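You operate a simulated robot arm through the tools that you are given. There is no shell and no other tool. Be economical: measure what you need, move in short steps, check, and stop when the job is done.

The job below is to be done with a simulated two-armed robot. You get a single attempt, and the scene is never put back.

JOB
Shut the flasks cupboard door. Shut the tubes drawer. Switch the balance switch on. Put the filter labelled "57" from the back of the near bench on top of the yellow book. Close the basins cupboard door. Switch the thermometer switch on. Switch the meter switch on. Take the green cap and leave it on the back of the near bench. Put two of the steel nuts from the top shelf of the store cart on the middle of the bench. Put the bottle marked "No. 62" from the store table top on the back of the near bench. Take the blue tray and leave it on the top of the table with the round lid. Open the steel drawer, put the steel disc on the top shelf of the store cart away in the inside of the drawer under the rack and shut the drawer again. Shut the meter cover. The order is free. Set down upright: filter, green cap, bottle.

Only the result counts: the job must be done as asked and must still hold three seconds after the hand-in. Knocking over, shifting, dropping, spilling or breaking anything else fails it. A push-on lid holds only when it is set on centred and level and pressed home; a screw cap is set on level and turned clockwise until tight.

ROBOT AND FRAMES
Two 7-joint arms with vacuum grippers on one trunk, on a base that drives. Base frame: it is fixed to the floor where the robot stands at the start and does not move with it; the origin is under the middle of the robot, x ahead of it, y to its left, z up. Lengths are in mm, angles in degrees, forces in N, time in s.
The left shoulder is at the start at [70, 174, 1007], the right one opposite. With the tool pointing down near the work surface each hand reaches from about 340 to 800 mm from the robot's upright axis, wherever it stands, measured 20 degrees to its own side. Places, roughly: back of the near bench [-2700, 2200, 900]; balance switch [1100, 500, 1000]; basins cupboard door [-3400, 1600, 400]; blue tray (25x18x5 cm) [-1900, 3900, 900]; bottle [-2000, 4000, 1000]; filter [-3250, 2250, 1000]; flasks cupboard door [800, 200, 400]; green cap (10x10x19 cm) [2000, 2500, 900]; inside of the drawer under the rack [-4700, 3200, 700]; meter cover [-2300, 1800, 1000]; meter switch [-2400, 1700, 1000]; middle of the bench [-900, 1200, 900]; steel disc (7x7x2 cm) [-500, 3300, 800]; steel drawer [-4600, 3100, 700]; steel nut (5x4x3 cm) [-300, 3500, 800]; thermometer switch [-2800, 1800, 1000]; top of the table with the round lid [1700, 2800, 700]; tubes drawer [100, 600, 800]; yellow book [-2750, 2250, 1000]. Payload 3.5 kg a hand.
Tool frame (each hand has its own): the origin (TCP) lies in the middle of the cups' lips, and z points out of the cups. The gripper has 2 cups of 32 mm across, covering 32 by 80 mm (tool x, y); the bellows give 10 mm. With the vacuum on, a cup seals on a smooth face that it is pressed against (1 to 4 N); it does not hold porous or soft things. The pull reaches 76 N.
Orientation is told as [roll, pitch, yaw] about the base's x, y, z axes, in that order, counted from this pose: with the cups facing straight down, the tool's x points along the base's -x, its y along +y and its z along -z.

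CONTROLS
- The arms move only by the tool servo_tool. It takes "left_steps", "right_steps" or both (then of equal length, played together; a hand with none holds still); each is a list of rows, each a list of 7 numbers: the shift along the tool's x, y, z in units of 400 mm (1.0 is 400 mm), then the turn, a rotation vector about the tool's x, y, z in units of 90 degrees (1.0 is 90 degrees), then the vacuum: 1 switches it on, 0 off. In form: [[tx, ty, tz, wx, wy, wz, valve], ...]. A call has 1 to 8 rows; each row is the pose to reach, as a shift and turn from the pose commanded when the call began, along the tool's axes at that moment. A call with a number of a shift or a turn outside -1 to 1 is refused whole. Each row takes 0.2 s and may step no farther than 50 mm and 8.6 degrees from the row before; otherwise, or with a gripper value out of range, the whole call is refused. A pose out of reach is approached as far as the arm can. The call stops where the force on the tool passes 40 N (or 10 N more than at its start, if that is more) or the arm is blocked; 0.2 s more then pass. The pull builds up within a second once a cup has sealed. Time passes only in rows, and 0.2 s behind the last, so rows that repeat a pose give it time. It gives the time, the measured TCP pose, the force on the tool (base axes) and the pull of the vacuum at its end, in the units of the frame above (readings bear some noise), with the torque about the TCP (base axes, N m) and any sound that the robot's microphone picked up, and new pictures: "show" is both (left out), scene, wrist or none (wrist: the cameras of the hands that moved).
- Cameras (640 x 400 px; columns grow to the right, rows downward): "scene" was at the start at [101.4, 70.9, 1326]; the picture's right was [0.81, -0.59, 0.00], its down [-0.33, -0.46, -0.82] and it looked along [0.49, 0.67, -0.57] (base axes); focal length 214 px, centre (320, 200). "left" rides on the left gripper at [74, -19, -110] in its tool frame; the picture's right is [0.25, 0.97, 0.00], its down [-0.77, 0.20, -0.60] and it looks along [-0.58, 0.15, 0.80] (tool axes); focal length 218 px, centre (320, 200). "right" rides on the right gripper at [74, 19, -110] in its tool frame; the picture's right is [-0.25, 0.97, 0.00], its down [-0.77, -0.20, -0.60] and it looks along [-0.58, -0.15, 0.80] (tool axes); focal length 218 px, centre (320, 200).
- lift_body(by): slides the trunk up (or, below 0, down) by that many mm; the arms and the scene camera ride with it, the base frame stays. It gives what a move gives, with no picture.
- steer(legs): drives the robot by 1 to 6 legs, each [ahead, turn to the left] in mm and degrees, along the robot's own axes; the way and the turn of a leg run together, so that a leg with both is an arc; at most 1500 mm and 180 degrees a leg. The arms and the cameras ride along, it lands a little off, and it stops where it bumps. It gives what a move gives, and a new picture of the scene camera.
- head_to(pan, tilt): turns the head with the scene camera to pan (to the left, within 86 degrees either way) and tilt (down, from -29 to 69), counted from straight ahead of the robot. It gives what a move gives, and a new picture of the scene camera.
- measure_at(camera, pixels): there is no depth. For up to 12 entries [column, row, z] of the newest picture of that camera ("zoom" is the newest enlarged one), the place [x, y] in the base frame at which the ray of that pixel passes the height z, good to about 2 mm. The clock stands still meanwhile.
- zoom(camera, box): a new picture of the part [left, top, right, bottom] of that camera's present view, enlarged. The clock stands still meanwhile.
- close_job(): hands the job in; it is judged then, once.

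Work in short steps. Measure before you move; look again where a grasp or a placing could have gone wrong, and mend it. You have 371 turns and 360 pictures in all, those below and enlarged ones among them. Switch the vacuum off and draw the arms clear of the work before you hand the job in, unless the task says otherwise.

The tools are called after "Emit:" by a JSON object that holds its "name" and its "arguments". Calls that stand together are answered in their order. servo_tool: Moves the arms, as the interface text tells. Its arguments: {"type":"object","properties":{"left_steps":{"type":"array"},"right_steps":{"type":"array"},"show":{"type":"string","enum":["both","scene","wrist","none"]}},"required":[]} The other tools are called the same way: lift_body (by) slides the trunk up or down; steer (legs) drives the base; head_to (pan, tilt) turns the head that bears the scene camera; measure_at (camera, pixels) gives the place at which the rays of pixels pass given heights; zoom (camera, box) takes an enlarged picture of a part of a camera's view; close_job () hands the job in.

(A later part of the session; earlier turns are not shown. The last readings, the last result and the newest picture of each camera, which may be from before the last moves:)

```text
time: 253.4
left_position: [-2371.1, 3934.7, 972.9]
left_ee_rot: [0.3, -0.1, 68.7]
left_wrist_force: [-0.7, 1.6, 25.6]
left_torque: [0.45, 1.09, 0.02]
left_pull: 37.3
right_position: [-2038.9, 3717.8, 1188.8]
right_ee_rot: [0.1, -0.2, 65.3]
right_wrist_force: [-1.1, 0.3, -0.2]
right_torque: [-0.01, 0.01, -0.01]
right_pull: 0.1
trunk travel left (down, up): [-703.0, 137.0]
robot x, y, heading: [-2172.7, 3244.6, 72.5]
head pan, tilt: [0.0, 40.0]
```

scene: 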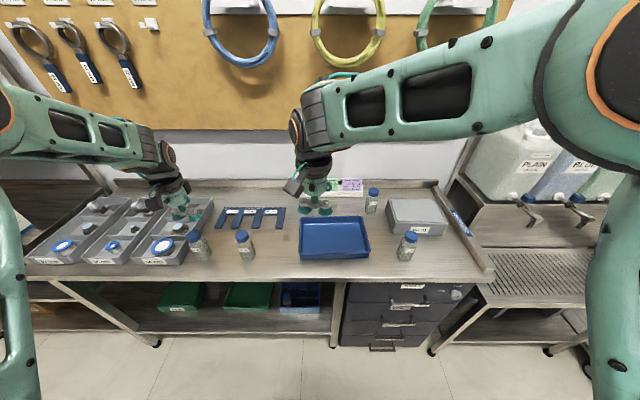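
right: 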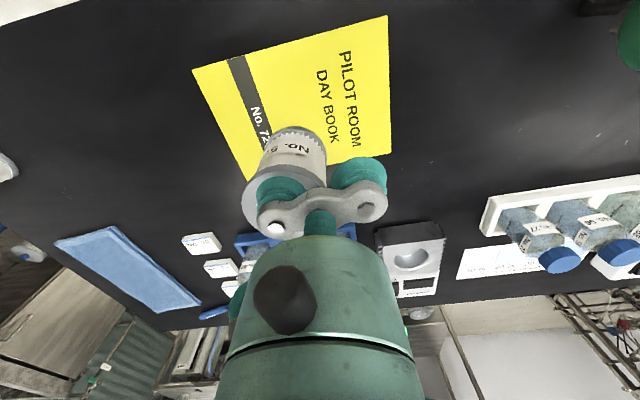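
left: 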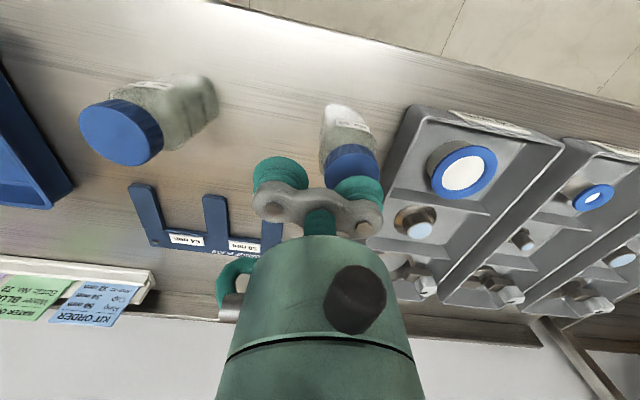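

Sealed. I lift the bottle 170 mm.

Emit:
{"name": "servo_tool", "arguments": {"left_steps": [[0, 0, -0.02, 0, 0, 0, 1], [0, 0, -0.06, 0, 0, 0, 1], [0, 0, -0.12, 0, 0, 0, 1], [0, 0, -0.19, 0, 0, 0, 1], [0, 0, -0.27, 0, 0, 0, 1], [0.06, -0.04, -0.35, 0, 0, 0, 1], [0.14, -0.1, -0.4, 0, 0, 0, 1], [0.2, -0.14, -0.42, 0, 0, 0, 1]], "show": "scene"}}

```text
time: 255.2
left_position: [-2347.1, 3838.2, 1139.5]
left_ee_rot: [0.1, 0.0, 68.8]
left_wrist_force: [-0.9, -0.6, -1.0]
left_torque: [0.33, 0.78, 0.05]
left_pull: 37.6
right_position: [-2038.9, 3720.5, 1188.0]
right_ee_rot: [-0.1, -0.1, 65.4]
right_wrist_force: [0.7, -0.2, -0.3]
right_torque: [0.03, 0.01, 0.03]
right_pull: 0.0
trunk travel left (down, up): [-703.0, 137.0]
robot x, y, heading: [-2175.9, 3246.5, 72.6]
head pan, tilt: [0.0, 40.0]
```

scene: 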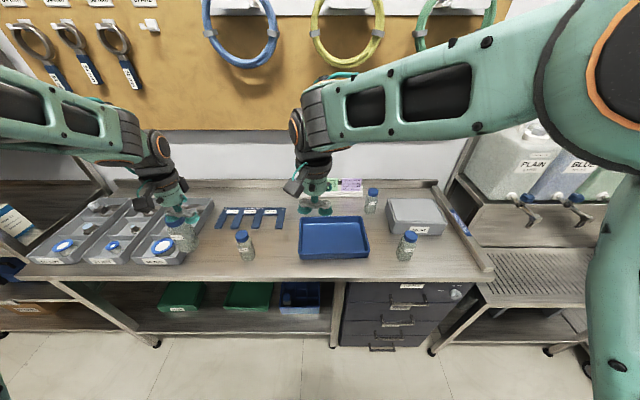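

Bottle held. Now the right hand goes over the tray's middle.

Emit:
{"name": "servo_tool", "arguments": {"right_steps": [[-0.09, -0.025, 0, 0, 0, 0, 0], [-0.18, -0.05, 0, 0, 0, 0, 0], [-0.27, -0.075, 0, 0, 0, 0, 0], [-0.371, -0.102, 0, 0, 0, 0, 0], [-0.371, -0.102, 0.12, 0, 0, 0, 0], [-0.371, -0.102, 0.24, 0, 0, 0, 0], [-0.371, -0.102, 0.36, 0, 0, 0, 0], [-0.371, -0.102, 0.45, 0, 0, 0, 0]], "show": "both"}}

```text
time: 257.0
left_position: [-2346.7, 3842.1, 1137.4]
left_ee_rot: [0.2, 0.1, 68.9]
left_wrist_force: [-0.1, -0.3, -1.1]
left_torque: [0.28, 0.83, 0.04]
left_pull: 37.8
right_position: [-1941.6, 3840.5, 1006.5]
right_ee_rot: [0.0, 0.0, 65.4]
right_wrist_force: [-0.2, -0.8, -0.4]
right_torque: [0.01, -0.01, -0.04]
right_pull: 0.0
trunk travel left (down, up): [-703.0, 137.0]
robot x, y, heading: [-2173.9, 3248.9, 72.7]
head pan, tilt: [0.0, 40.0]
```

scene: 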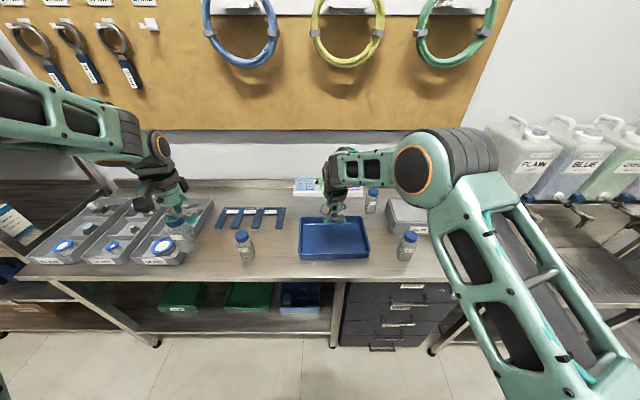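
right: 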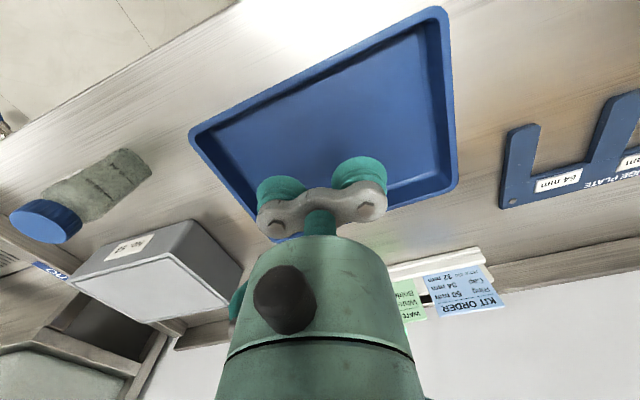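

Emit:
{"name": "measure_at", "arguments": {"camera": "right", "pixels": [[192, 132, 945], [442, 12, 945], [455, 185, 945], [192, 132, 935], [442, 12, 935], [455, 185, 935]]}}

```text
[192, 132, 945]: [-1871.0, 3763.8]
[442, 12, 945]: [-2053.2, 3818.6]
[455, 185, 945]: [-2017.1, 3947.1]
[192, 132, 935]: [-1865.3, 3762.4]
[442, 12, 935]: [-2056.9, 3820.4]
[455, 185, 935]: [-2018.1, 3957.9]
```

Scale shows the tray rim is lower (~897). I re-measure its corners at that height.

Emit:
{"name": "measure_at", "arguments": {"camera": "scene", "pixels": [[301, 219, 897], [362, 218, 897], [369, 251, 897], [299, 252, 897], [202, 258, 850]]}}

Emit:
{"name": "measure_at", "arguments": {"camera": "right", "pixels": [[192, 132, 897], [442, 12, 897], [455, 185, 897]]}}

```text
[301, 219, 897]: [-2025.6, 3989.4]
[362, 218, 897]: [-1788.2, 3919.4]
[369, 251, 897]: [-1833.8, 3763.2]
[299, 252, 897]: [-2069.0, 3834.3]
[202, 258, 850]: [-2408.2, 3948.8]
```

```text
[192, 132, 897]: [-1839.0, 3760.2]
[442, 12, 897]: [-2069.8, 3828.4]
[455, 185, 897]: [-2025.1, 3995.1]
```

Tray centre is (-1929,3876), rim 897, so the floor is at ~852. I centre and lower with vacuum on.

Emit:
{"name": "servo_tool", "arguments": {"right_steps": [[-0.095, 0.009, 0.05, 0, 0, 0, 1], [-0.095, 0.009, 0.16, 0, 0, 0, 1], [-0.095, 0.009, 0.27, 0, 0, 0, 1], [-0.095, 0.009, 0.34, 0, 0, 0, 1], [-0.095, 0.009, 0.362, 0, 0, 0, 1], [-0.095, 0.009, 0.375, 0, 0, 0, 1], [-0.095, 0.009, 0.385, 0, 0, 0, 1], [-0.095, 0.009, 0.385, 0, 0, 0, 1]], "show": "wrist"}}

```text
time: 258.5
left_position: [-2348.8, 3837.7, 1140.3]
left_ee_rot: [0.2, 0.0, 68.8]
left_wrist_force: [-0.4, 0.0, -0.6]
left_torque: [0.33, 0.81, 0.06]
left_pull: 37.3
right_position: [-1927.2, 3876.4, 863.7]
right_ee_rot: [0.1, -0.8, 65.5]
right_wrist_force: [-1.8, -9.2, 15.1]
right_torque: [-0.55, -0.2, 0.02]
right_pull: 75.0
trunk travel left (down, up): [-703.0, 137.0]
robot x, y, heading: [-2176.5, 3242.7, 72.3]
head pan, tilt: [0.0, 40.0]
stopped in row 7 (right hand): the force on the tool passed its limit at 43 N (the readings are from after the stop); the commanded pose is now the measured one
```

right: 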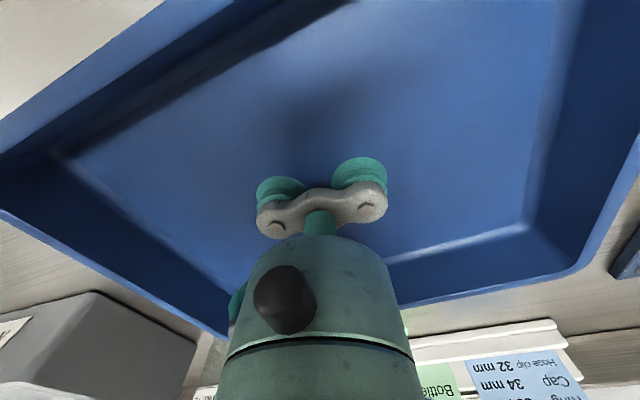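

Both cups sealed (75 N). I lift the tray.

Emit:
{"name": "servo_tool", "arguments": {"right_steps": [[0, 0, -0.03, 0, 0, 0, 1], [0, 0, -0.08, 0, 0, 0, 1], [0, 0, -0.15, 0, 0, 0, 1], [0, 0, -0.24, 0, 0, 0, 1], [0, 0, -0.34, 0, 0, 0, 1], [0, 0, -0.44, 0, 0, 0, 1], [0, 0, -0.54, 0, 0, 0, 1], [0, 0, -0.62, 0, 0, 0, 1]], "show": "scene"}}

```text
time: 260.3
left_position: [-2348.1, 3841.2, 1137.8]
left_ee_rot: [0.2, -0.1, 68.8]
left_wrist_force: [-0.1, 0.7, -1.2]
left_torque: [0.3, 0.79, 0.09]
left_pull: 37.8
right_position: [-1925.9, 3875.4, 1109.6]
right_ee_rot: [0.1, -0.7, 65.4]
right_wrist_force: [0.2, 0.8, -2.6]
right_torque: [0.01, -0.02, -0.04]
right_pull: 75.5
trunk travel left (down, up): [-703.0, 137.0]
robot x, y, heading: [-2176.4, 3243.2, 72.6]
head pan, tilt: [0.0, 40.0]
```

scene: 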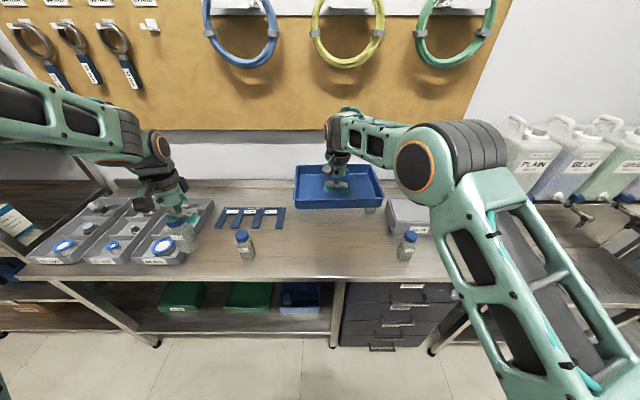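

Tray lifted. I pull both hands in a little, then back away and turn in moderate legs.

Emit:
{"name": "servo_tool", "arguments": {"right_steps": [[0.04, 0, 0, 0, 0, 0, 1], [0.1, 0, 0, 0, 0, 0, 1], [0.17, 0, 0, 0, 0, 0, 1], [0.24, 0, -0.03, 0, 0, 0, 1], [0.3, 0, -0.06, 0, 0, 0, 1]], "left_steps": [[0.03, 0, 0, 0, 0, 0, 1], [0.08, 0, 0, 0, 0, 0, 1], [0.13, 0, 0, 0, 0, 0, 1], [0.18, 0, -0.03, 0, 0, 0, 1], [0.22, 0, -0.06, 0, 0, 0, 1]], "show": "none"}}

Emit:
{"name": "steer", "arguments": {"legs": [[-240, 0], [-240, 0], [0, -10], [0, -10], [0, -10], [0, -10]]}}

```text
time: 261.5
left_position: [-2381.0, 3755.4, 1161.9]
left_ee_rot: [0.2, 0.0, 68.8]
left_wrist_force: [0.6, -0.1, -0.4]
left_torque: [0.34, 0.83, 0.07]
left_pull: 37.7
right_position: [-1976.1, 3762.4, 1132.8]
right_ee_rot: [0.3, -0.8, 65.4]
right_wrist_force: [-0.2, -0.2, -3.1]
right_torque: [0.02, -0.02, 0.03]
right_pull: 75.4
trunk travel left (down, up): [-703.0, 137.0]
robot x, y, heading: [-2177.1, 3244.4, 72.6]
head pan, tilt: [0.0, 40.0]
```

```text
time: 267.5
left_position: [-2143.4, 3309.5, 1161.9]
left_ee_rot: [0.2, 0.2, 28.7]
left_wrist_force: [-0.1, 0.1, -1.1]
left_torque: [0.71, 0.4, 0.05]
left_pull: 37.9
right_position: [-1831.0, 3055.7, 1132.3]
right_ee_rot: [0.1, -0.6, 25.3]
right_wrist_force: [-0.8, -0.2, -2.7]
right_torque: [-0.02, 0.0, -0.02]
right_pull: 75.5
trunk travel left (down, up): [-703.0, 137.0]
robot x, y, heading: [-2321.0, 2787.2, 32.6]
head pan, tilt: [0.0, 40.0]
```

scene: 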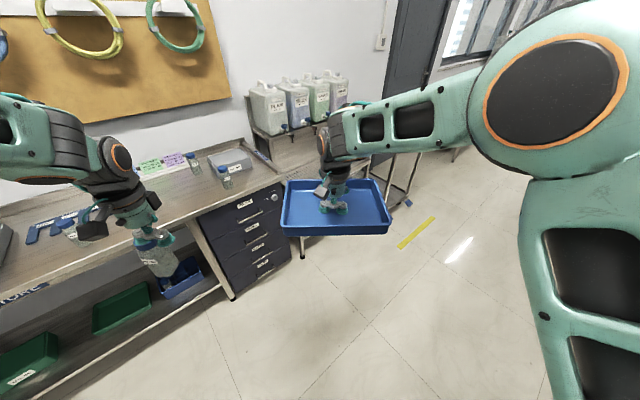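

Both held. I continue turning.

Emit:
{"name": "steer", "arguments": {"legs": [[0, -12.5], [0, -12.5], [0, -12.5], [0, -12.5], [320, 0], [0, -12]]}}

Emit:
{"name": "steer", "arguments": {"legs": [[0, -13], [0, -13], [0, -13], [0, -13], [0, -13], [0, -13]]}}

```text
time: 273.6
left_position: [-1464.1, 2774.0, 1161.6]
left_ee_rot: [0.2, 0.1, -33.7]
left_wrist_force: [1.0, -0.2, -0.2]
left_torque: [0.74, -0.46, 0.05]
left_pull: 38.0
right_position: [-1545.8, 2380.3, 1131.7]
right_ee_rot: [0.1, -0.6, -37.0]
right_wrist_force: [-1.0, -0.8, -2.2]
right_torque: [-0.02, 0.0, 0.01]
right_pull: 74.9
trunk travel left (down, up): [-703.0, 137.0]
robot x, y, heading: [-2011.3, 2684.7, -29.9]
head pan, tilt: [0.0, 40.0]
```

scene: 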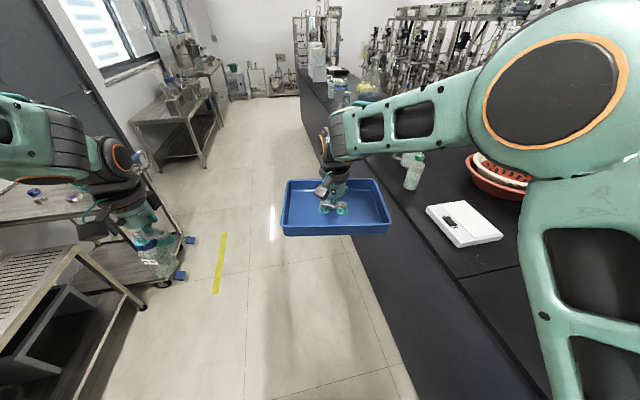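

```text
time: 278.8
left_position: [-1809.5, 2173.1, 1160.9]
left_ee_rot: [0.3, 0.0, -111.6]
left_wrist_force: [-0.2, -0.4, -0.3]
left_torque: [-0.25, -0.8, -0.01]
left_pull: 37.6
right_position: [-2213.2, 2169.4, 1131.7]
right_ee_rot: [0.2, -0.7, -115.0]
right_wrist_force: [0.2, -0.2, -3.3]
right_torque: [0.01, -0.01, 0.01]
right_pull: 75.4
trunk travel left (down, up): [-703.0, 137.0]
robot x, y, heading: [-2010.4, 2692.5, -107.7]
head pan, tilt: [0.0, 40.0]
```

scene: 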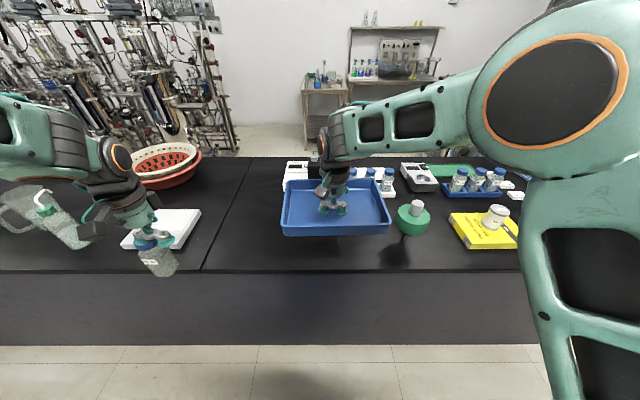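

Now at the near bench. I move the bottle over the free spot right of the seam, target (-2048,2025).

Emit:
{"name": "servo_tool", "arguments": {"left_steps": [[-0.04, -0.034, 0, 0, 0, 0, 1], [-0.11, -0.095, 0, 0, 0, 0, 1], [-0.19, -0.16, 0, 0, 0, 0, 1], [-0.27, -0.23, 0, 0, 0, 0, 1], [-0.35, -0.3, 0, 0, 0, 0, 1], [-0.43, -0.365, 0, 0, 0, 0, 1], [-0.51, -0.43, 0, 0, 0, 0, 1], [-0.563, -0.478, 0, 0, 0, 0, 1]], "show": "both"}}

```text
time: 280.6
left_position: [-2072.6, 2035.3, 1161.9]
left_ee_rot: [0.2, 0.1, -111.5]
left_wrist_force: [-0.2, -0.6, -0.6]
left_torque: [-0.27, -0.79, 0.0]
left_pull: 38.6
right_position: [-2214.9, 2169.6, 1129.7]
right_ee_rot: [0.2, -0.6, -115.1]
right_wrist_force: [0.4, -0.2, -2.4]
right_torque: [0.01, -0.03, -0.02]
right_pull: 75.0
trunk travel left (down, up): [-703.0, 137.0]
robot x, y, heading: [-2009.5, 2688.8, -107.9]
head pan, tilt: [0.0, 40.0]
```

scene: 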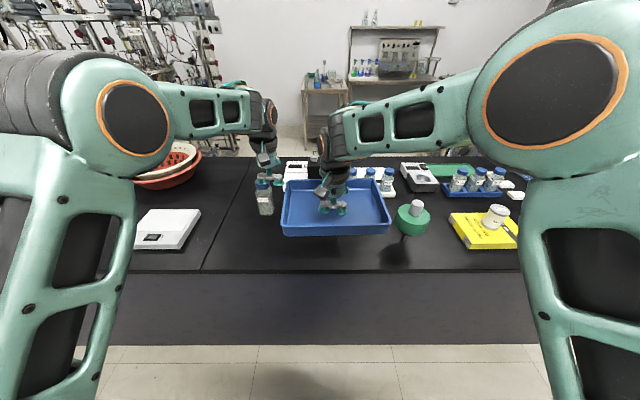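
left: 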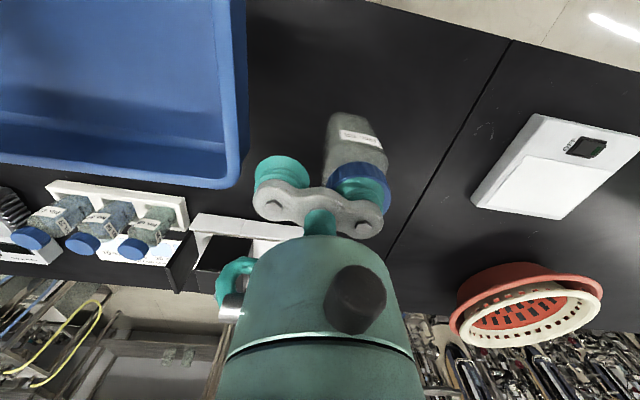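

Free bench below. I lower the bottle to just above, then in small steps.

Emit:
{"name": "servo_tool", "arguments": {"left_steps": [[0, 0, 0.05, 0, 0, 0, 1], [0, 0, 0.12, 0, 0, 0, 1], [0, 0, 0.2, 0, 0, 0, 1], [0, 0, 0.27, 0, 0, 0, 1], [0, 0, 0.31, 0, 0, 0, 1], [0, 0, 0.325, 0, 0, 0, 1], [0, 0, 0.335, 0, 0, 0, 1], [0, 0, 0.342, 0, 0, 0, 1]], "show": "none"}}

Emit:
{"name": "zoom", "arguments": {"camera": "scene", "box": [200, 160, 312, 230]}}

```text
time: 282.4
left_position: [-2069.3, 2033.9, 1023.2]
left_ee_rot: [0.3, 0.2, -111.6]
left_wrist_force: [0.1, -0.2, 0.1]
left_torque: [-0.26, -0.81, -0.02]
left_pull: 37.4
right_position: [-2214.0, 2169.5, 1132.1]
right_ee_rot: [0.2, -0.7, -115.0]
right_wrist_force: [0.7, 0.2, -2.4]
right_torque: [0.01, 0.0, 0.02]
right_pull: 75.7
trunk travel left (down, up): [-703.0, 137.0]
robot x, y, heading: [-2008.3, 2690.7, -107.9]
head pan, tilt: [0.0, 40.0]
```

```text
5.71 times, centred on (256, 195) of scene
```

zoom: 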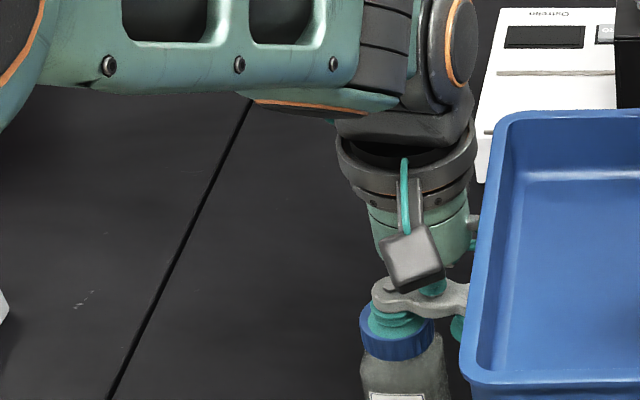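

Emit:
{"name": "servo_tool", "arguments": {"left_steps": [[0, 0, 0.007, 0, 0, 0, 1], [0, 0, 0.014, 0, 0, 0, 1], [0, 0, 0.02, 0, 0, 0, 1], [0, 0, 0.026, 0, 0, 0, 1], [0, 0, 0.026, 0, 0, 0, 1]], "show": "scene"}}

Emit:
{"name": "zoom", "arguments": {"camera": "scene", "box": [220, 180, 332, 250]}}

```text
time: 283.6
left_position: [-2070.0, 2035.8, 1014.7]
left_ee_rot: [0.3, -0.2, -111.4]
left_wrist_force: [0.1, -2.1, 12.8]
left_torque: [-0.41, -1.1, -0.01]
left_pull: 37.3
right_position: [-2211.4, 2170.5, 1132.2]
right_ee_rot: [0.0, -0.8, -114.9]
right_wrist_force: [0.4, -0.1, -2.6]
right_torque: [0.02, -0.02, 0.01]
right_pull: 75.3
trunk travel left (down, up): [-703.0, 137.0]
robot x, y, heading: [-2004.9, 2686.0, -108.0]
head pan, tilt: [0.0, 40.0]
```

scene: 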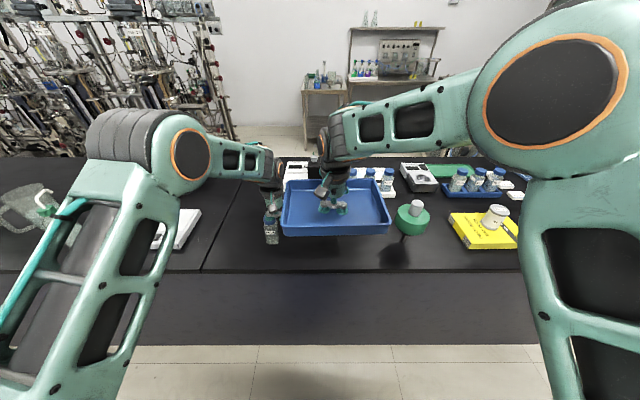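

```text
5.71 times, centred on (276, 215) of scene
```

zoom: 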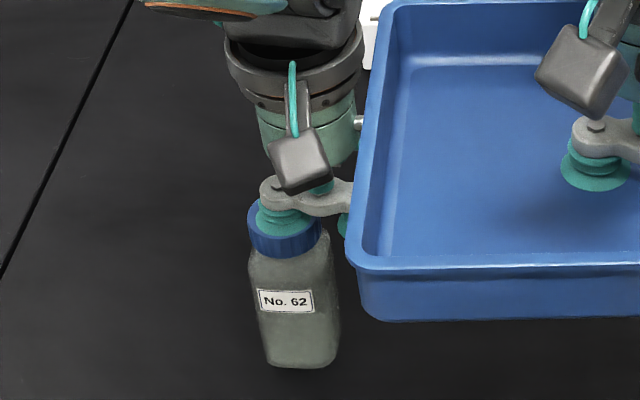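

Touchdown (13 N). I release and rise straight up.

Emit:
{"name": "servo_tool", "arguments": {"left_steps": [[0, 0, -0.003, 0, 0, 0, 1], [0, 0, -0.003, 0, 0, 0, 0], [0, 0, -0.003, 0, 0, 0, 0], [0, 0, -0.003, 0, 0, 0, 0], [0, 0, -0.003, 0, 0, 0, 0], [0, 0, -0.02, 0, 0, 0, 0], [0, 0, -0.08, 0, 0, 0, 0], [0, 0, -0.2, 0, 0, 0, 0]], "show": "none"}}

Emit:
{"name": "servo_tool", "arguments": {"left_steps": [[0, 0, -0.1, 0, 0, 0, 0], [0.02, 0.05, -0.2, 0, 0, 0, 0], [0.1, 0.1, -0.25, 0, 0, 0, 0], [0.18, 0.15, -0.28, 0, 0, 0, 0], [0.26, 0.2, -0.3, 0, 0, 0, 0]], "show": "scene"}}

```text
time: 285.4
left_position: [-2071.0, 2037.1, 1094.7]
left_ee_rot: [0.2, -0.1, -111.6]
left_wrist_force: [0.8, -0.6, 0.4]
left_torque: [0.01, 0.03, 0.01]
left_pull: 0.1
right_position: [-2212.0, 2171.7, 1131.7]
right_ee_rot: [0.1, -0.7, -115.0]
right_wrist_force: [-0.5, 0.5, -2.5]
right_torque: [-0.04, 0.01, -0.01]
right_pull: 75.3
trunk travel left (down, up): [-703.0, 137.0]
robot x, y, heading: [-2013.0, 2687.6, -107.8]
head pan, tilt: [0.0, 40.0]
```

```text
time: 286.6
left_position: [-1956.0, 2104.7, 1216.2]
left_ee_rot: [0.2, 0.0, -111.5]
left_wrist_force: [1.0, 0.1, 0.7]
left_torque: [-0.02, 0.04, -0.02]
left_pull: 0.1
right_position: [-2210.7, 2169.7, 1132.0]
right_ee_rot: [0.1, -0.8, -115.0]
right_wrist_force: [0.2, -0.4, -2.2]
right_torque: [0.0, 0.01, 0.01]
right_pull: 75.5
trunk travel left (down, up): [-703.0, 137.0]
robot x, y, heading: [-2008.7, 2685.5, -107.7]
head pan, tilt: [0.0, 40.0]
```

scene: 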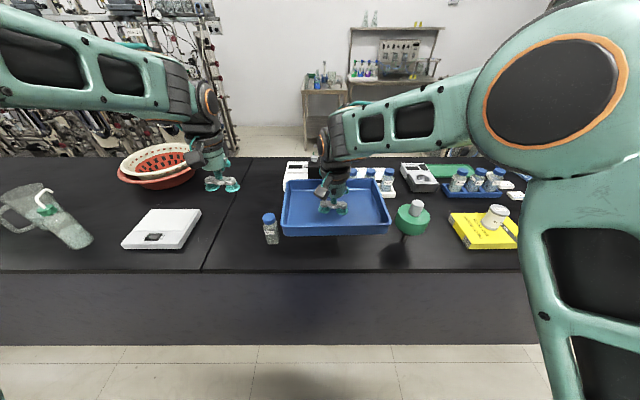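

Bottle stands. I turn left along the aisle with the tray.

Emit:
{"name": "steer", "arguments": {"legs": [[0, 15], [0, 15], [0, 15], [0, 15], [0, 15], [0, 15]]}}

Emit:
{"name": "steer", "arguments": {"legs": [[1400, 0], [1400, 0]]}}

```text
time: 292.4
left_position: [-1424.5, 2746.9, 1215.5]
left_ee_rot: [0.2, 0.1, -21.0]
left_wrist_force: [-0.2, 0.1, -0.6]
left_torque: [0.0, 0.0, -0.02]
left_pull: 0.1
right_position: [-1488.1, 2490.3, 1131.7]
right_ee_rot: [0.2, -0.8, -24.3]
right_wrist_force: [-0.5, -0.6, -2.5]
right_torque: [0.0, 0.04, 0.01]
right_pull: 75.6
trunk travel left (down, up): [-703.0, 137.0]
robot x, y, heading: [-2009.9, 2688.3, -17.2]
head pan, tilt: [0.0, 40.0]
```

scene: 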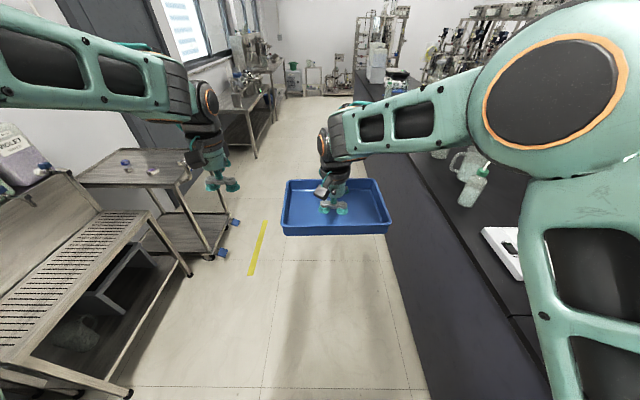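

```text
time: 306.0
left_position: [1279.8, 1920.2, 1215.0]
left_ee_rot: [0.2, 0.1, -21.0]
left_wrist_force: [-0.3, 0.2, 0.0]
left_torque: [0.04, -0.01, 0.02]
left_pull: 0.1
right_position: [1214.3, 1665.1, 1130.7]
right_ee_rot: [0.1, -0.6, -24.5]
right_wrist_force: [0.2, -0.2, -1.8]
right_torque: [0.02, 0.01, -0.01]
right_pull: 76.0
trunk travel left (down, up): [-703.0, 137.0]
robot x, y, heading: [692.3, 1860.0, -17.2]
head pan, tilt: [0.0, 40.0]
```

scene: 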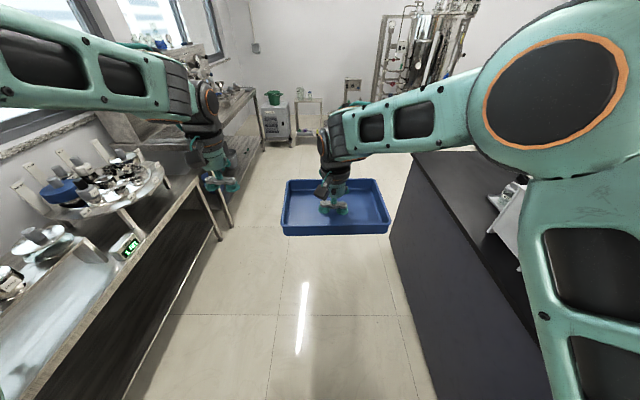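

I drive another 680 mm and turn to face the table.

Emit:
{"name": "steer", "arguments": {"legs": [[680, 0], [0, 15], [0, 15], [0, 15], [0, 15], [0, 15]]}}

Emit:
{"name": "steer", "arguments": {"legs": [[0, 15], [150, 0]]}}

Emit:
{"name": "head_to", "arguments": {"pan": -5, "tilt": 35}}

```text
time: 314.2
left_position: [1438.0, 2239.7, 1216.3]
left_ee_rot: [0.2, 0.1, 54.0]
left_wrist_force: [-0.3, -1.7, 0.1]
left_torque: [-0.01, -0.02, -0.01]
left_pull: 0.0
right_position: [1668.4, 2111.4, 1130.4]
right_ee_rot: [0.1, -0.6, 50.6]
right_wrist_force: [0.5, -1.0, -2.4]
right_torque: [-0.03, 0.0, 0.0]
right_pull: 75.5
trunk travel left (down, up): [-703.0, 137.0]
robot x, y, heading: [1338.3, 1661.6, 57.6]
head pan, tilt: [0.0, 40.0]
```

scene: 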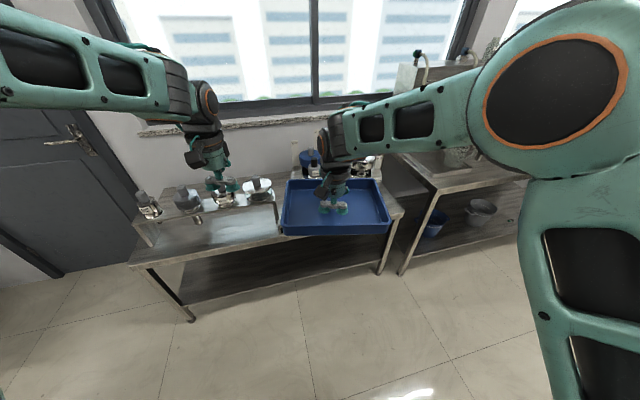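

```text
time: 316.5
left_position: [1322.8, 2384.6, 1216.8]
left_ee_rot: [0.2, 0.0, 69.3]
left_wrist_force: [-0.7, -0.5, 0.1]
left_torque: [0.01, 0.01, 0.0]
left_pull: 0.0
right_position: [1579.8, 2320.4, 1132.3]
right_ee_rot: [0.2, -0.7, 65.9]
right_wrist_force: [0.2, 0.5, -2.2]
right_torque: [-0.01, 0.0, -0.03]
right_pull: 75.0
trunk travel left (down, up): [-703.0, 137.0]
robot x, y, heading: [1381.9, 1802.0, 72.9]
head pan, tilt: [0.0, 40.0]
```

scene: 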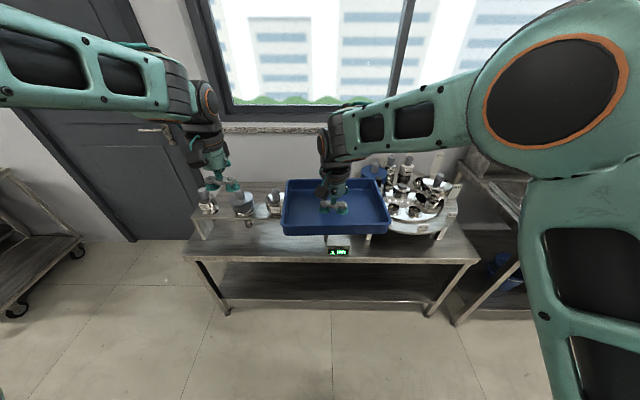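

```text
time: 317.1
left_position: [1322.9, 2386.6, 1215.7]
left_ee_rot: [0.3, 0.1, 69.4]
left_wrist_force: [0.8, 0.1, 0.4]
left_torque: [-0.01, -0.01, 0.02]
left_pull: 0.2
right_position: [1579.0, 2323.3, 1131.4]
right_ee_rot: [0.1, -0.5, 66.0]
right_wrist_force: [0.6, -0.1, -1.6]
right_torque: [-0.04, 0.03, -0.02]
right_pull: 75.2
trunk travel left (down, up): [-703.0, 137.0]
robot x, y, heading: [1383.8, 1804.0, 73.2]
head pan, tilt: [-5.0, 35.0]
```

scene: 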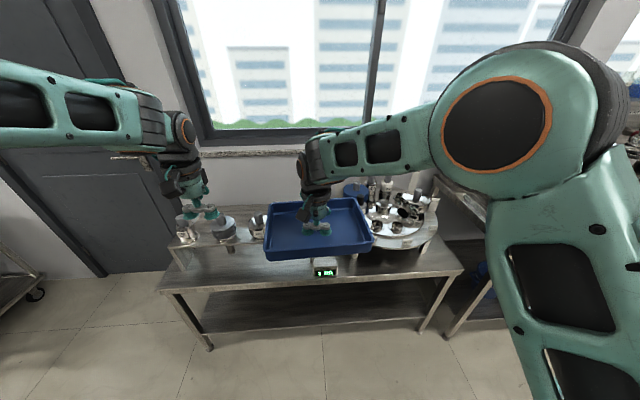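

The tray hides the table area; I move it to the right and back to see the free space.

Emit:
{"name": "servo_tool", "arguments": {"right_steps": [[0, -0.06, -0.02, 0, 0, 0, 1], [0, -0.14, -0.05, 0, 0, 0, 1], [0, -0.23, -0.08, 0, 0, 0, 1], [0, -0.32, -0.1, 0, 0, 0, 1], [0, -0.41, -0.12, 0, 0, 0, 1], [0, -0.5, -0.14, 0, 0, 0, 1], [0, -0.59, -0.16, 0, 0, 0, 1], [0, -0.66, -0.18, 0, 0, 0, 1]], "show": "scene"}}

Emit:
{"name": "zoom", "arguments": {"camera": "scene", "box": [150, 160, 470, 360]}}

```text
time: 318.9
left_position: [1322.8, 2386.6, 1216.8]
left_ee_rot: [0.3, 0.1, 69.2]
left_wrist_force: [-0.2, -0.3, 0.4]
left_torque: [0.01, 0.02, 0.01]
left_pull: 0.0
right_position: [1820.8, 2215.3, 1201.9]
right_ee_rot: [0.2, -0.7, 66.0]
right_wrist_force: [0.2, 0.0, -2.5]
right_torque: [0.02, -0.02, 0.02]
right_pull: 75.0
trunk travel left (down, up): [-703.0, 137.0]
robot x, y, heading: [1382.7, 1802.8, 73.3]
head pan, tilt: [-5.0, 35.0]
```

scene: 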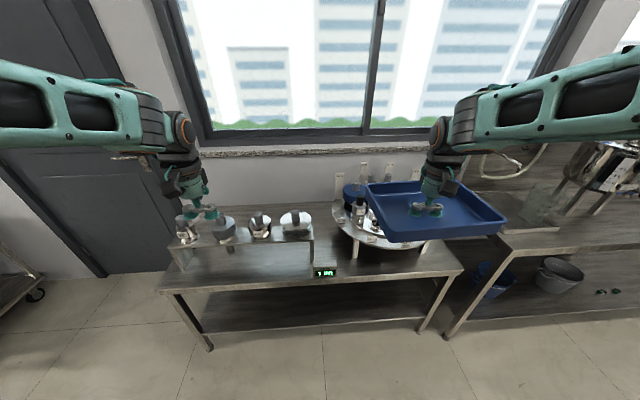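

```text
2.00 times, centred on (310, 260) of scene
```

zoom: 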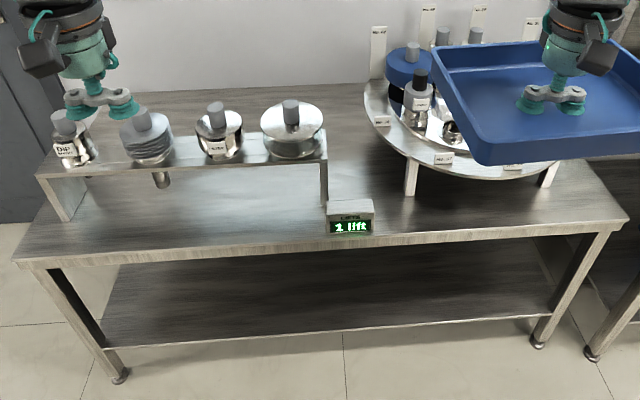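

I take a left wrist view for a second perspective on the free back area, and measure in the scene.

Emit:
{"name": "servo_tool", "arguments": {"left_steps": [[0, 0, 0, 0, 0, 0, 0]], "show": "wrist"}}

Emit:
{"name": "measure_at", "arguments": {"camera": "scene", "pixels": [[157.5, 289, 700], [462.5, 268, 700], [325, 277, 700], [327, 264, 700], [312.5, 252, 700], [355, 256, 700], [342, 210, 800], [235, 205, 700], [330, 205, 700], [230, 212, 830], [312, 235, 830]]}}

```text
time: 319.3
left_position: [1324.2, 2386.4, 1216.5]
left_ee_rot: [0.2, 0.1, 69.3]
left_wrist_force: [0.2, -0.3, 0.7]
left_torque: [-0.01, 0.02, 0.06]
left_pull: 0.1
right_position: [1820.4, 2215.4, 1201.4]
right_ee_rot: [0.0, -0.8, 65.9]
right_wrist_force: [0.2, -0.6, -2.7]
right_torque: [-0.03, 0.06, 0.02]
right_pull: 75.5
trunk travel left (down, up): [-703.0, 137.0]
robot x, y, heading: [1390.1, 1801.8, 72.9]
head pan, tilt: [-5.0, 35.0]
```

left: 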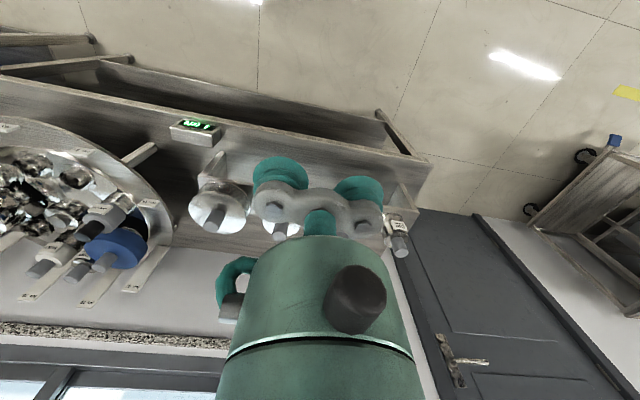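

```text
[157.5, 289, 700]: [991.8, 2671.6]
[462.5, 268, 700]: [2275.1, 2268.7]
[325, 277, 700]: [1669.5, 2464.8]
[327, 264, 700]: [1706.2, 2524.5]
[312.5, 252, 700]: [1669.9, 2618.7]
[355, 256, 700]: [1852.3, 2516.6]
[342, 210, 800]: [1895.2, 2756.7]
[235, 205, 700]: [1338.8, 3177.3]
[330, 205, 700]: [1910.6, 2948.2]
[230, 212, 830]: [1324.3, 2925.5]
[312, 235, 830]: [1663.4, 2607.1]
```

Emit:
{"name": "measure_at", "arguments": {"camera": "left", "pixels": [[429, 159, 650], [429, 159, 700], [429, 159, 750], [170, 128, 700], [218, 133, 750], [218, 133, 700]]}}

Emit:
{"name": "measure_at", "arguments": {"camera": "scene", "pixels": [[157.5, 289, 650], [157.5, 289, 750]]}}

Emit:
{"name": "zoom", "arguments": {"camera": "left", "box": [0, 80, 320, 280]}}

```text
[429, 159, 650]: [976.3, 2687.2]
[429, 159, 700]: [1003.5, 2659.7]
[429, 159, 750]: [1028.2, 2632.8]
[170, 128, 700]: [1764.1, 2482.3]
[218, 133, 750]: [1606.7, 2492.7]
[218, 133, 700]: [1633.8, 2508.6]
```

```text
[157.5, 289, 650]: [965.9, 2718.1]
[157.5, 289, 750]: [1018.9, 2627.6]
```

```text
2.00 times, centred on (160, 180) of left
```

zoom: 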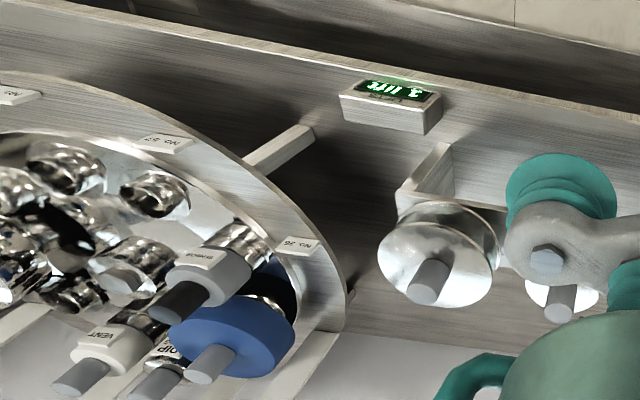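

Emit:
{"name": "measure_at", "arguments": {"camera": "scene", "pixels": [[311, 262.5, 745], [275, 203, 745], [355, 256, 745], [332.5, 207.5, 860], [336, 277, 745], [313, 240, 850], [312.5, 224, 850], [228, 254, 745], [313, 240, 870], [312.5, 224, 870]]}}

Emit:
{"name": "measure_at", "arguments": {"camera": "left", "pixels": [[225, 152, 850], [200, 190, 850], [173, 226, 860], [225, 152, 870], [200, 190, 870], [190, 250, 745], [225, 180, 745]]}}

```text
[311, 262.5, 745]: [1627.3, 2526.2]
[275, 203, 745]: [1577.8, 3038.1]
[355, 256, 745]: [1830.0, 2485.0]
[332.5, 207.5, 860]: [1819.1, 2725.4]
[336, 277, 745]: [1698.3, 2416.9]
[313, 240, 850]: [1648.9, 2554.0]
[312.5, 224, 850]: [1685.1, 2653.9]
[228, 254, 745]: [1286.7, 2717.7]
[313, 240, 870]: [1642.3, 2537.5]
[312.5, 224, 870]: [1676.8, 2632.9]
```

```text
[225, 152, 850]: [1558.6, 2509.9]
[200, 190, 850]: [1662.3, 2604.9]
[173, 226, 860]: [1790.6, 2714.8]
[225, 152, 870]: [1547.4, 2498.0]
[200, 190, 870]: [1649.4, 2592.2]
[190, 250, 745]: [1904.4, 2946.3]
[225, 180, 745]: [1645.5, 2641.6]
```

Behind the rack there is a free 350 mm deep strip; I choose tray centre at u≈770, n≈3190. I move closer and a bit left.

Emit:
{"name": "steer", "arguments": {"legs": [[0, 14], [345, 0], [0, -14]]}}

Emit:
{"name": "head_to", "arguments": {"pan": -10, "tilt": 45}}

```text
time: 323.3
left_position: [1335.1, 2732.9, 1214.7]
left_ee_rot: [0.2, 0.1, 69.6]
left_wrist_force: [0.0, 0.1, 0.4]
left_torque: [-0.01, -0.02, 0.01]
left_pull: 0.2
right_position: [1834.6, 2564.7, 1200.6]
right_ee_rot: [0.1, -0.5, 66.2]
right_wrist_force: [-0.3, 0.4, -1.5]
right_torque: [-0.04, 0.0, 0.01]
right_pull: 75.9
trunk travel left (down, up): [-703.0, 137.0]
robot x, y, heading: [1400.1, 2149.9, 73.2]
head pan, tilt: [-5.0, 35.0]
```

scene: 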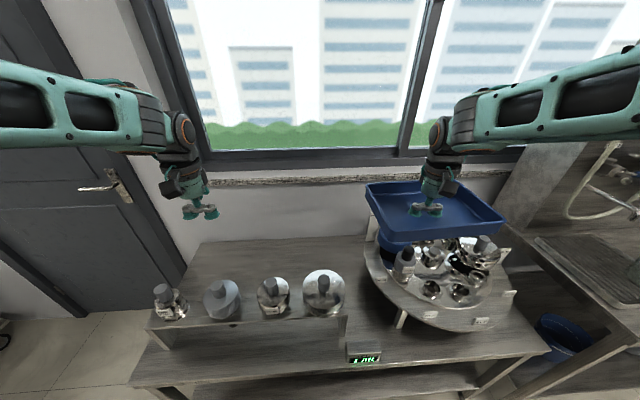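

```text
time: 324.0
left_position: [1336.8, 2731.4, 1215.7]
left_ee_rot: [0.1, 0.1, 69.5]
left_wrist_force: [0.0, -0.5, 0.6]
left_torque: [0.0, -0.01, 0.01]
left_pull: 0.1
right_position: [1834.6, 2563.5, 1202.2]
right_ee_rot: [0.2, -0.6, 66.3]
right_wrist_force: [0.6, 0.3, -2.1]
right_torque: [0.01, 0.0, -0.01]
right_pull: 75.1
trunk travel left (down, up): [-703.0, 137.0]
robot x, y, heading: [1398.6, 2144.6, 73.3]
head pan, tilt: [-10.0, 45.0]
```

scene: 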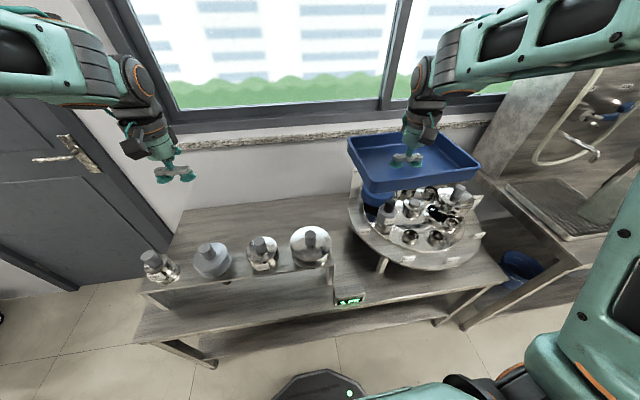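

The free area behind the rack is visible around (265,213). I measure its bounds at z=745.

Emit:
{"name": "measure_at", "arguments": {"camera": "scene", "pixels": [[182, 212, 745], [340, 180, 745], [260, 215, 745], [300, 205, 745], [340, 235, 745], [330, 262, 865], [150, 285, 865], [347, 205, 860], [232, 228, 745]]}}

```text
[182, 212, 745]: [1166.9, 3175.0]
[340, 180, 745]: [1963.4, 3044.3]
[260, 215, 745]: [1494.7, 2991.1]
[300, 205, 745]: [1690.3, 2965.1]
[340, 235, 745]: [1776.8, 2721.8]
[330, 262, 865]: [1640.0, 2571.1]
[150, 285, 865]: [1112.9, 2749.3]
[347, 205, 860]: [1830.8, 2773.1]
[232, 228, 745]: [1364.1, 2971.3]
```

I move the tray over (1625,2843) at height first.

Emit:
{"name": "servo_tool", "arguments": {"right_steps": [[-0.03, 0.055, 0, 0, 0, 0, 1], [-0.08, 0.145, 0, 0, 0, 0, 1], [-0.14, 0.25, 0, 0, 0, 0, 1], [-0.2, 0.355, 0, 0, 0, 0, 1], [-0.26, 0.46, 0, 0, 0, 0, 1], [-0.32, 0.565, 0, 0, 0, 0, 1], [-0.38, 0.67, 0, 0, 0, 0, 1], [-0.43, 0.7625, 0, 0, 0, 0, 1]], "show": "both"}}

```text
time: 325.8
left_position: [1335.7, 2729.2, 1217.9]
left_ee_rot: [0.3, 0.0, 69.6]
left_wrist_force: [-0.6, 0.4, 0.0]
left_torque: [0.02, -0.02, 0.01]
left_pull: 0.1
right_position: [1632.0, 2810.7, 1202.6]
right_ee_rot: [0.0, -0.6, 66.2]
right_wrist_force: [-0.4, -0.2, -2.3]
right_torque: [-0.02, 0.02, 0.0]
right_pull: 75.2
right hand out of reach, approached as far as the arm can: row 8
trunk travel left (down, up): [-703.0, 137.0]
robot x, y, heading: [1400.5, 2145.2, 73.6]
head pan, tilt: [-10.0, 45.0]
```

scene: 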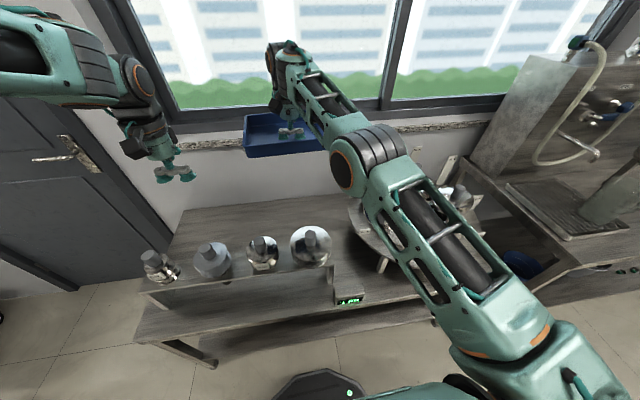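
right: 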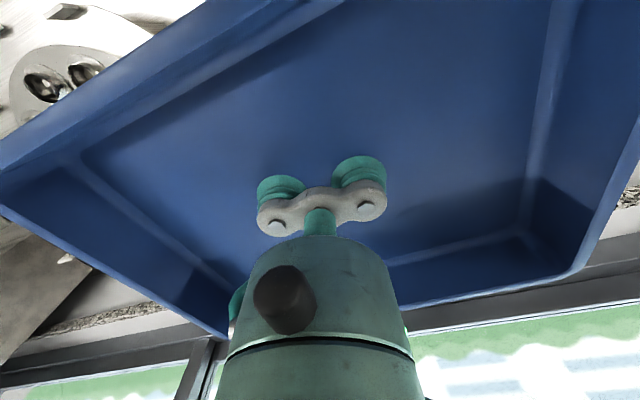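

The arm is stretched at this height; lowering regains reach. I lower toward the table, shifting the last 30 mm inward.

Emit:
{"name": "servo_tool", "arguments": {"right_steps": [[0, 0, 0.11, 0, 0, 0, 1], [0, 0, 0.22, 0, 0, 0, 1], [-0.02, 0.01, 0.33, 0, 0, 0, 1], [-0.04, 0.03, 0.44, 0, 0, 0, 1], [-0.066, 0.048, 0.55, 0, 0, 0, 1], [-0.066, 0.048, 0.66, 0, 0, 0, 1]], "show": "both"}}

```text
time: 327.2
left_position: [1337.1, 2731.3, 1215.3]
left_ee_rot: [0.2, 0.0, 69.5]
left_wrist_force: [-0.2, 1.1, -0.3]
left_torque: [0.02, 0.0, -0.01]
left_pull: 0.0
right_position: [1623.0, 2834.3, 938.7]
right_ee_rot: [0.1, -0.7, 66.1]
right_wrist_force: [-0.1, 0.6, -2.7]
right_torque: [-0.04, 0.0, -0.02]
right_pull: 75.3
right hand out of reach, approached as far as the arm can: row 5, 6
trunk travel left (down, up): [-703.0, 137.0]
robot x, y, heading: [1400.9, 2143.9, 73.4]
head pan, tilt: [-10.0, 45.0]
```

scene: 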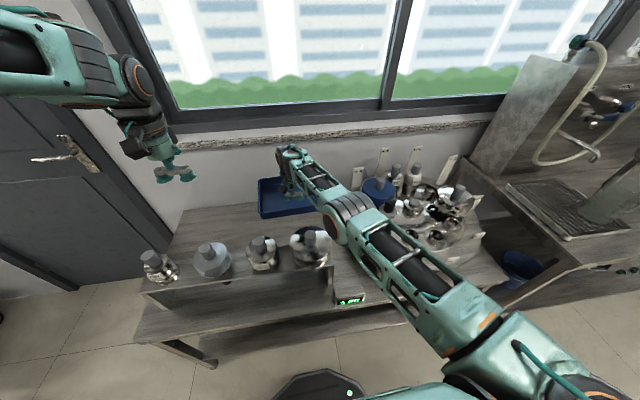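
right: 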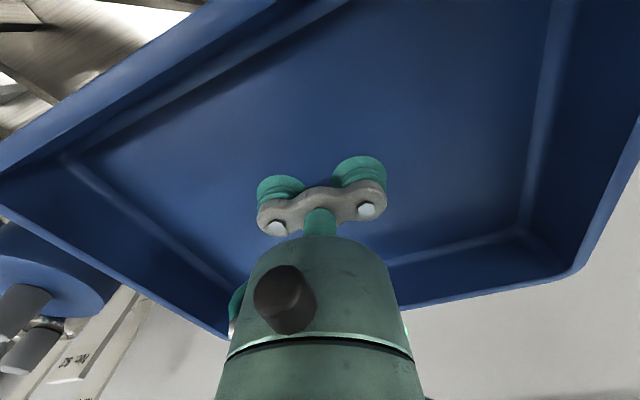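

The stretched arm would come low over the rack's lids here. I'll instead approach from the table's left end; first raise and retract the tray.

Emit:
{"name": "servo_tool", "arguments": {"right_steps": [[0, 0, -0.11, 0, 0, 0, 1], [0, 0, -0.22, 0, 0, 0, 1], [0, 0, -0.33, 0, 0, 0, 1], [0, 0, -0.44, 0, 0, 0, 1], [0.02, 0, -0.55, 0, 0, 0, 1], [0.06, 0, -0.65, 0, 0, 0, 1]], "show": "none"}}

Emit:
{"name": "servo_tool", "arguments": {"right_steps": [[0.08, 0, 0, 0, 0, 0, 1], [0.17, 0, -0.02, 0, 0, 0, 1], [0.27, 0, -0.04, 0, 0, 0, 1], [0.37, 0, -0.06, 0, 0, 0, 1], [0.46, 0, -0.08, 0, 0, 0, 1], [0.5, 0, -0.08, 0, 0, 0, 1]], "show": "scene"}}

```text
time: 328.6
left_position: [1334.9, 2729.8, 1217.3]
left_ee_rot: [0.3, 0.1, 69.6]
left_wrist_force: [-0.7, 0.2, 0.5]
left_torque: [0.05, -0.01, -0.02]
left_pull: 0.1
right_position: [1613.2, 2805.7, 1196.5]
right_ee_rot: [0.1, -0.7, 66.3]
right_wrist_force: [0.4, -1.0, -2.0]
right_torque: [-0.01, 0.0, 0.0]
right_pull: 75.8
trunk travel left (down, up): [-703.0, 137.0]
robot x, y, heading: [1402.0, 2148.0, 73.5]
head pan, tilt: [-10.0, 45.0]
```

```text
time: 330.0
left_position: [1337.4, 2731.9, 1215.5]
left_ee_rot: [0.2, 0.1, 69.7]
left_wrist_force: [-0.3, 0.6, -0.2]
left_torque: [0.01, -0.01, 0.02]
left_pull: 0.1
right_position: [1533.3, 2625.9, 1225.8]
right_ee_rot: [0.1, -0.7, 66.3]
right_wrist_force: [0.2, 0.1, -1.1]
right_torque: [-0.02, 0.02, 0.0]
right_pull: 75.2
trunk travel left (down, up): [-703.0, 137.0]
robot x, y, heading: [1399.8, 2144.7, 73.2]
head pan, tilt: [-10.0, 45.0]
```

scene: 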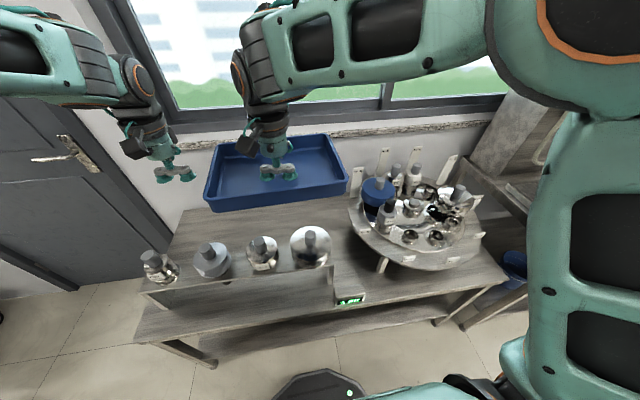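

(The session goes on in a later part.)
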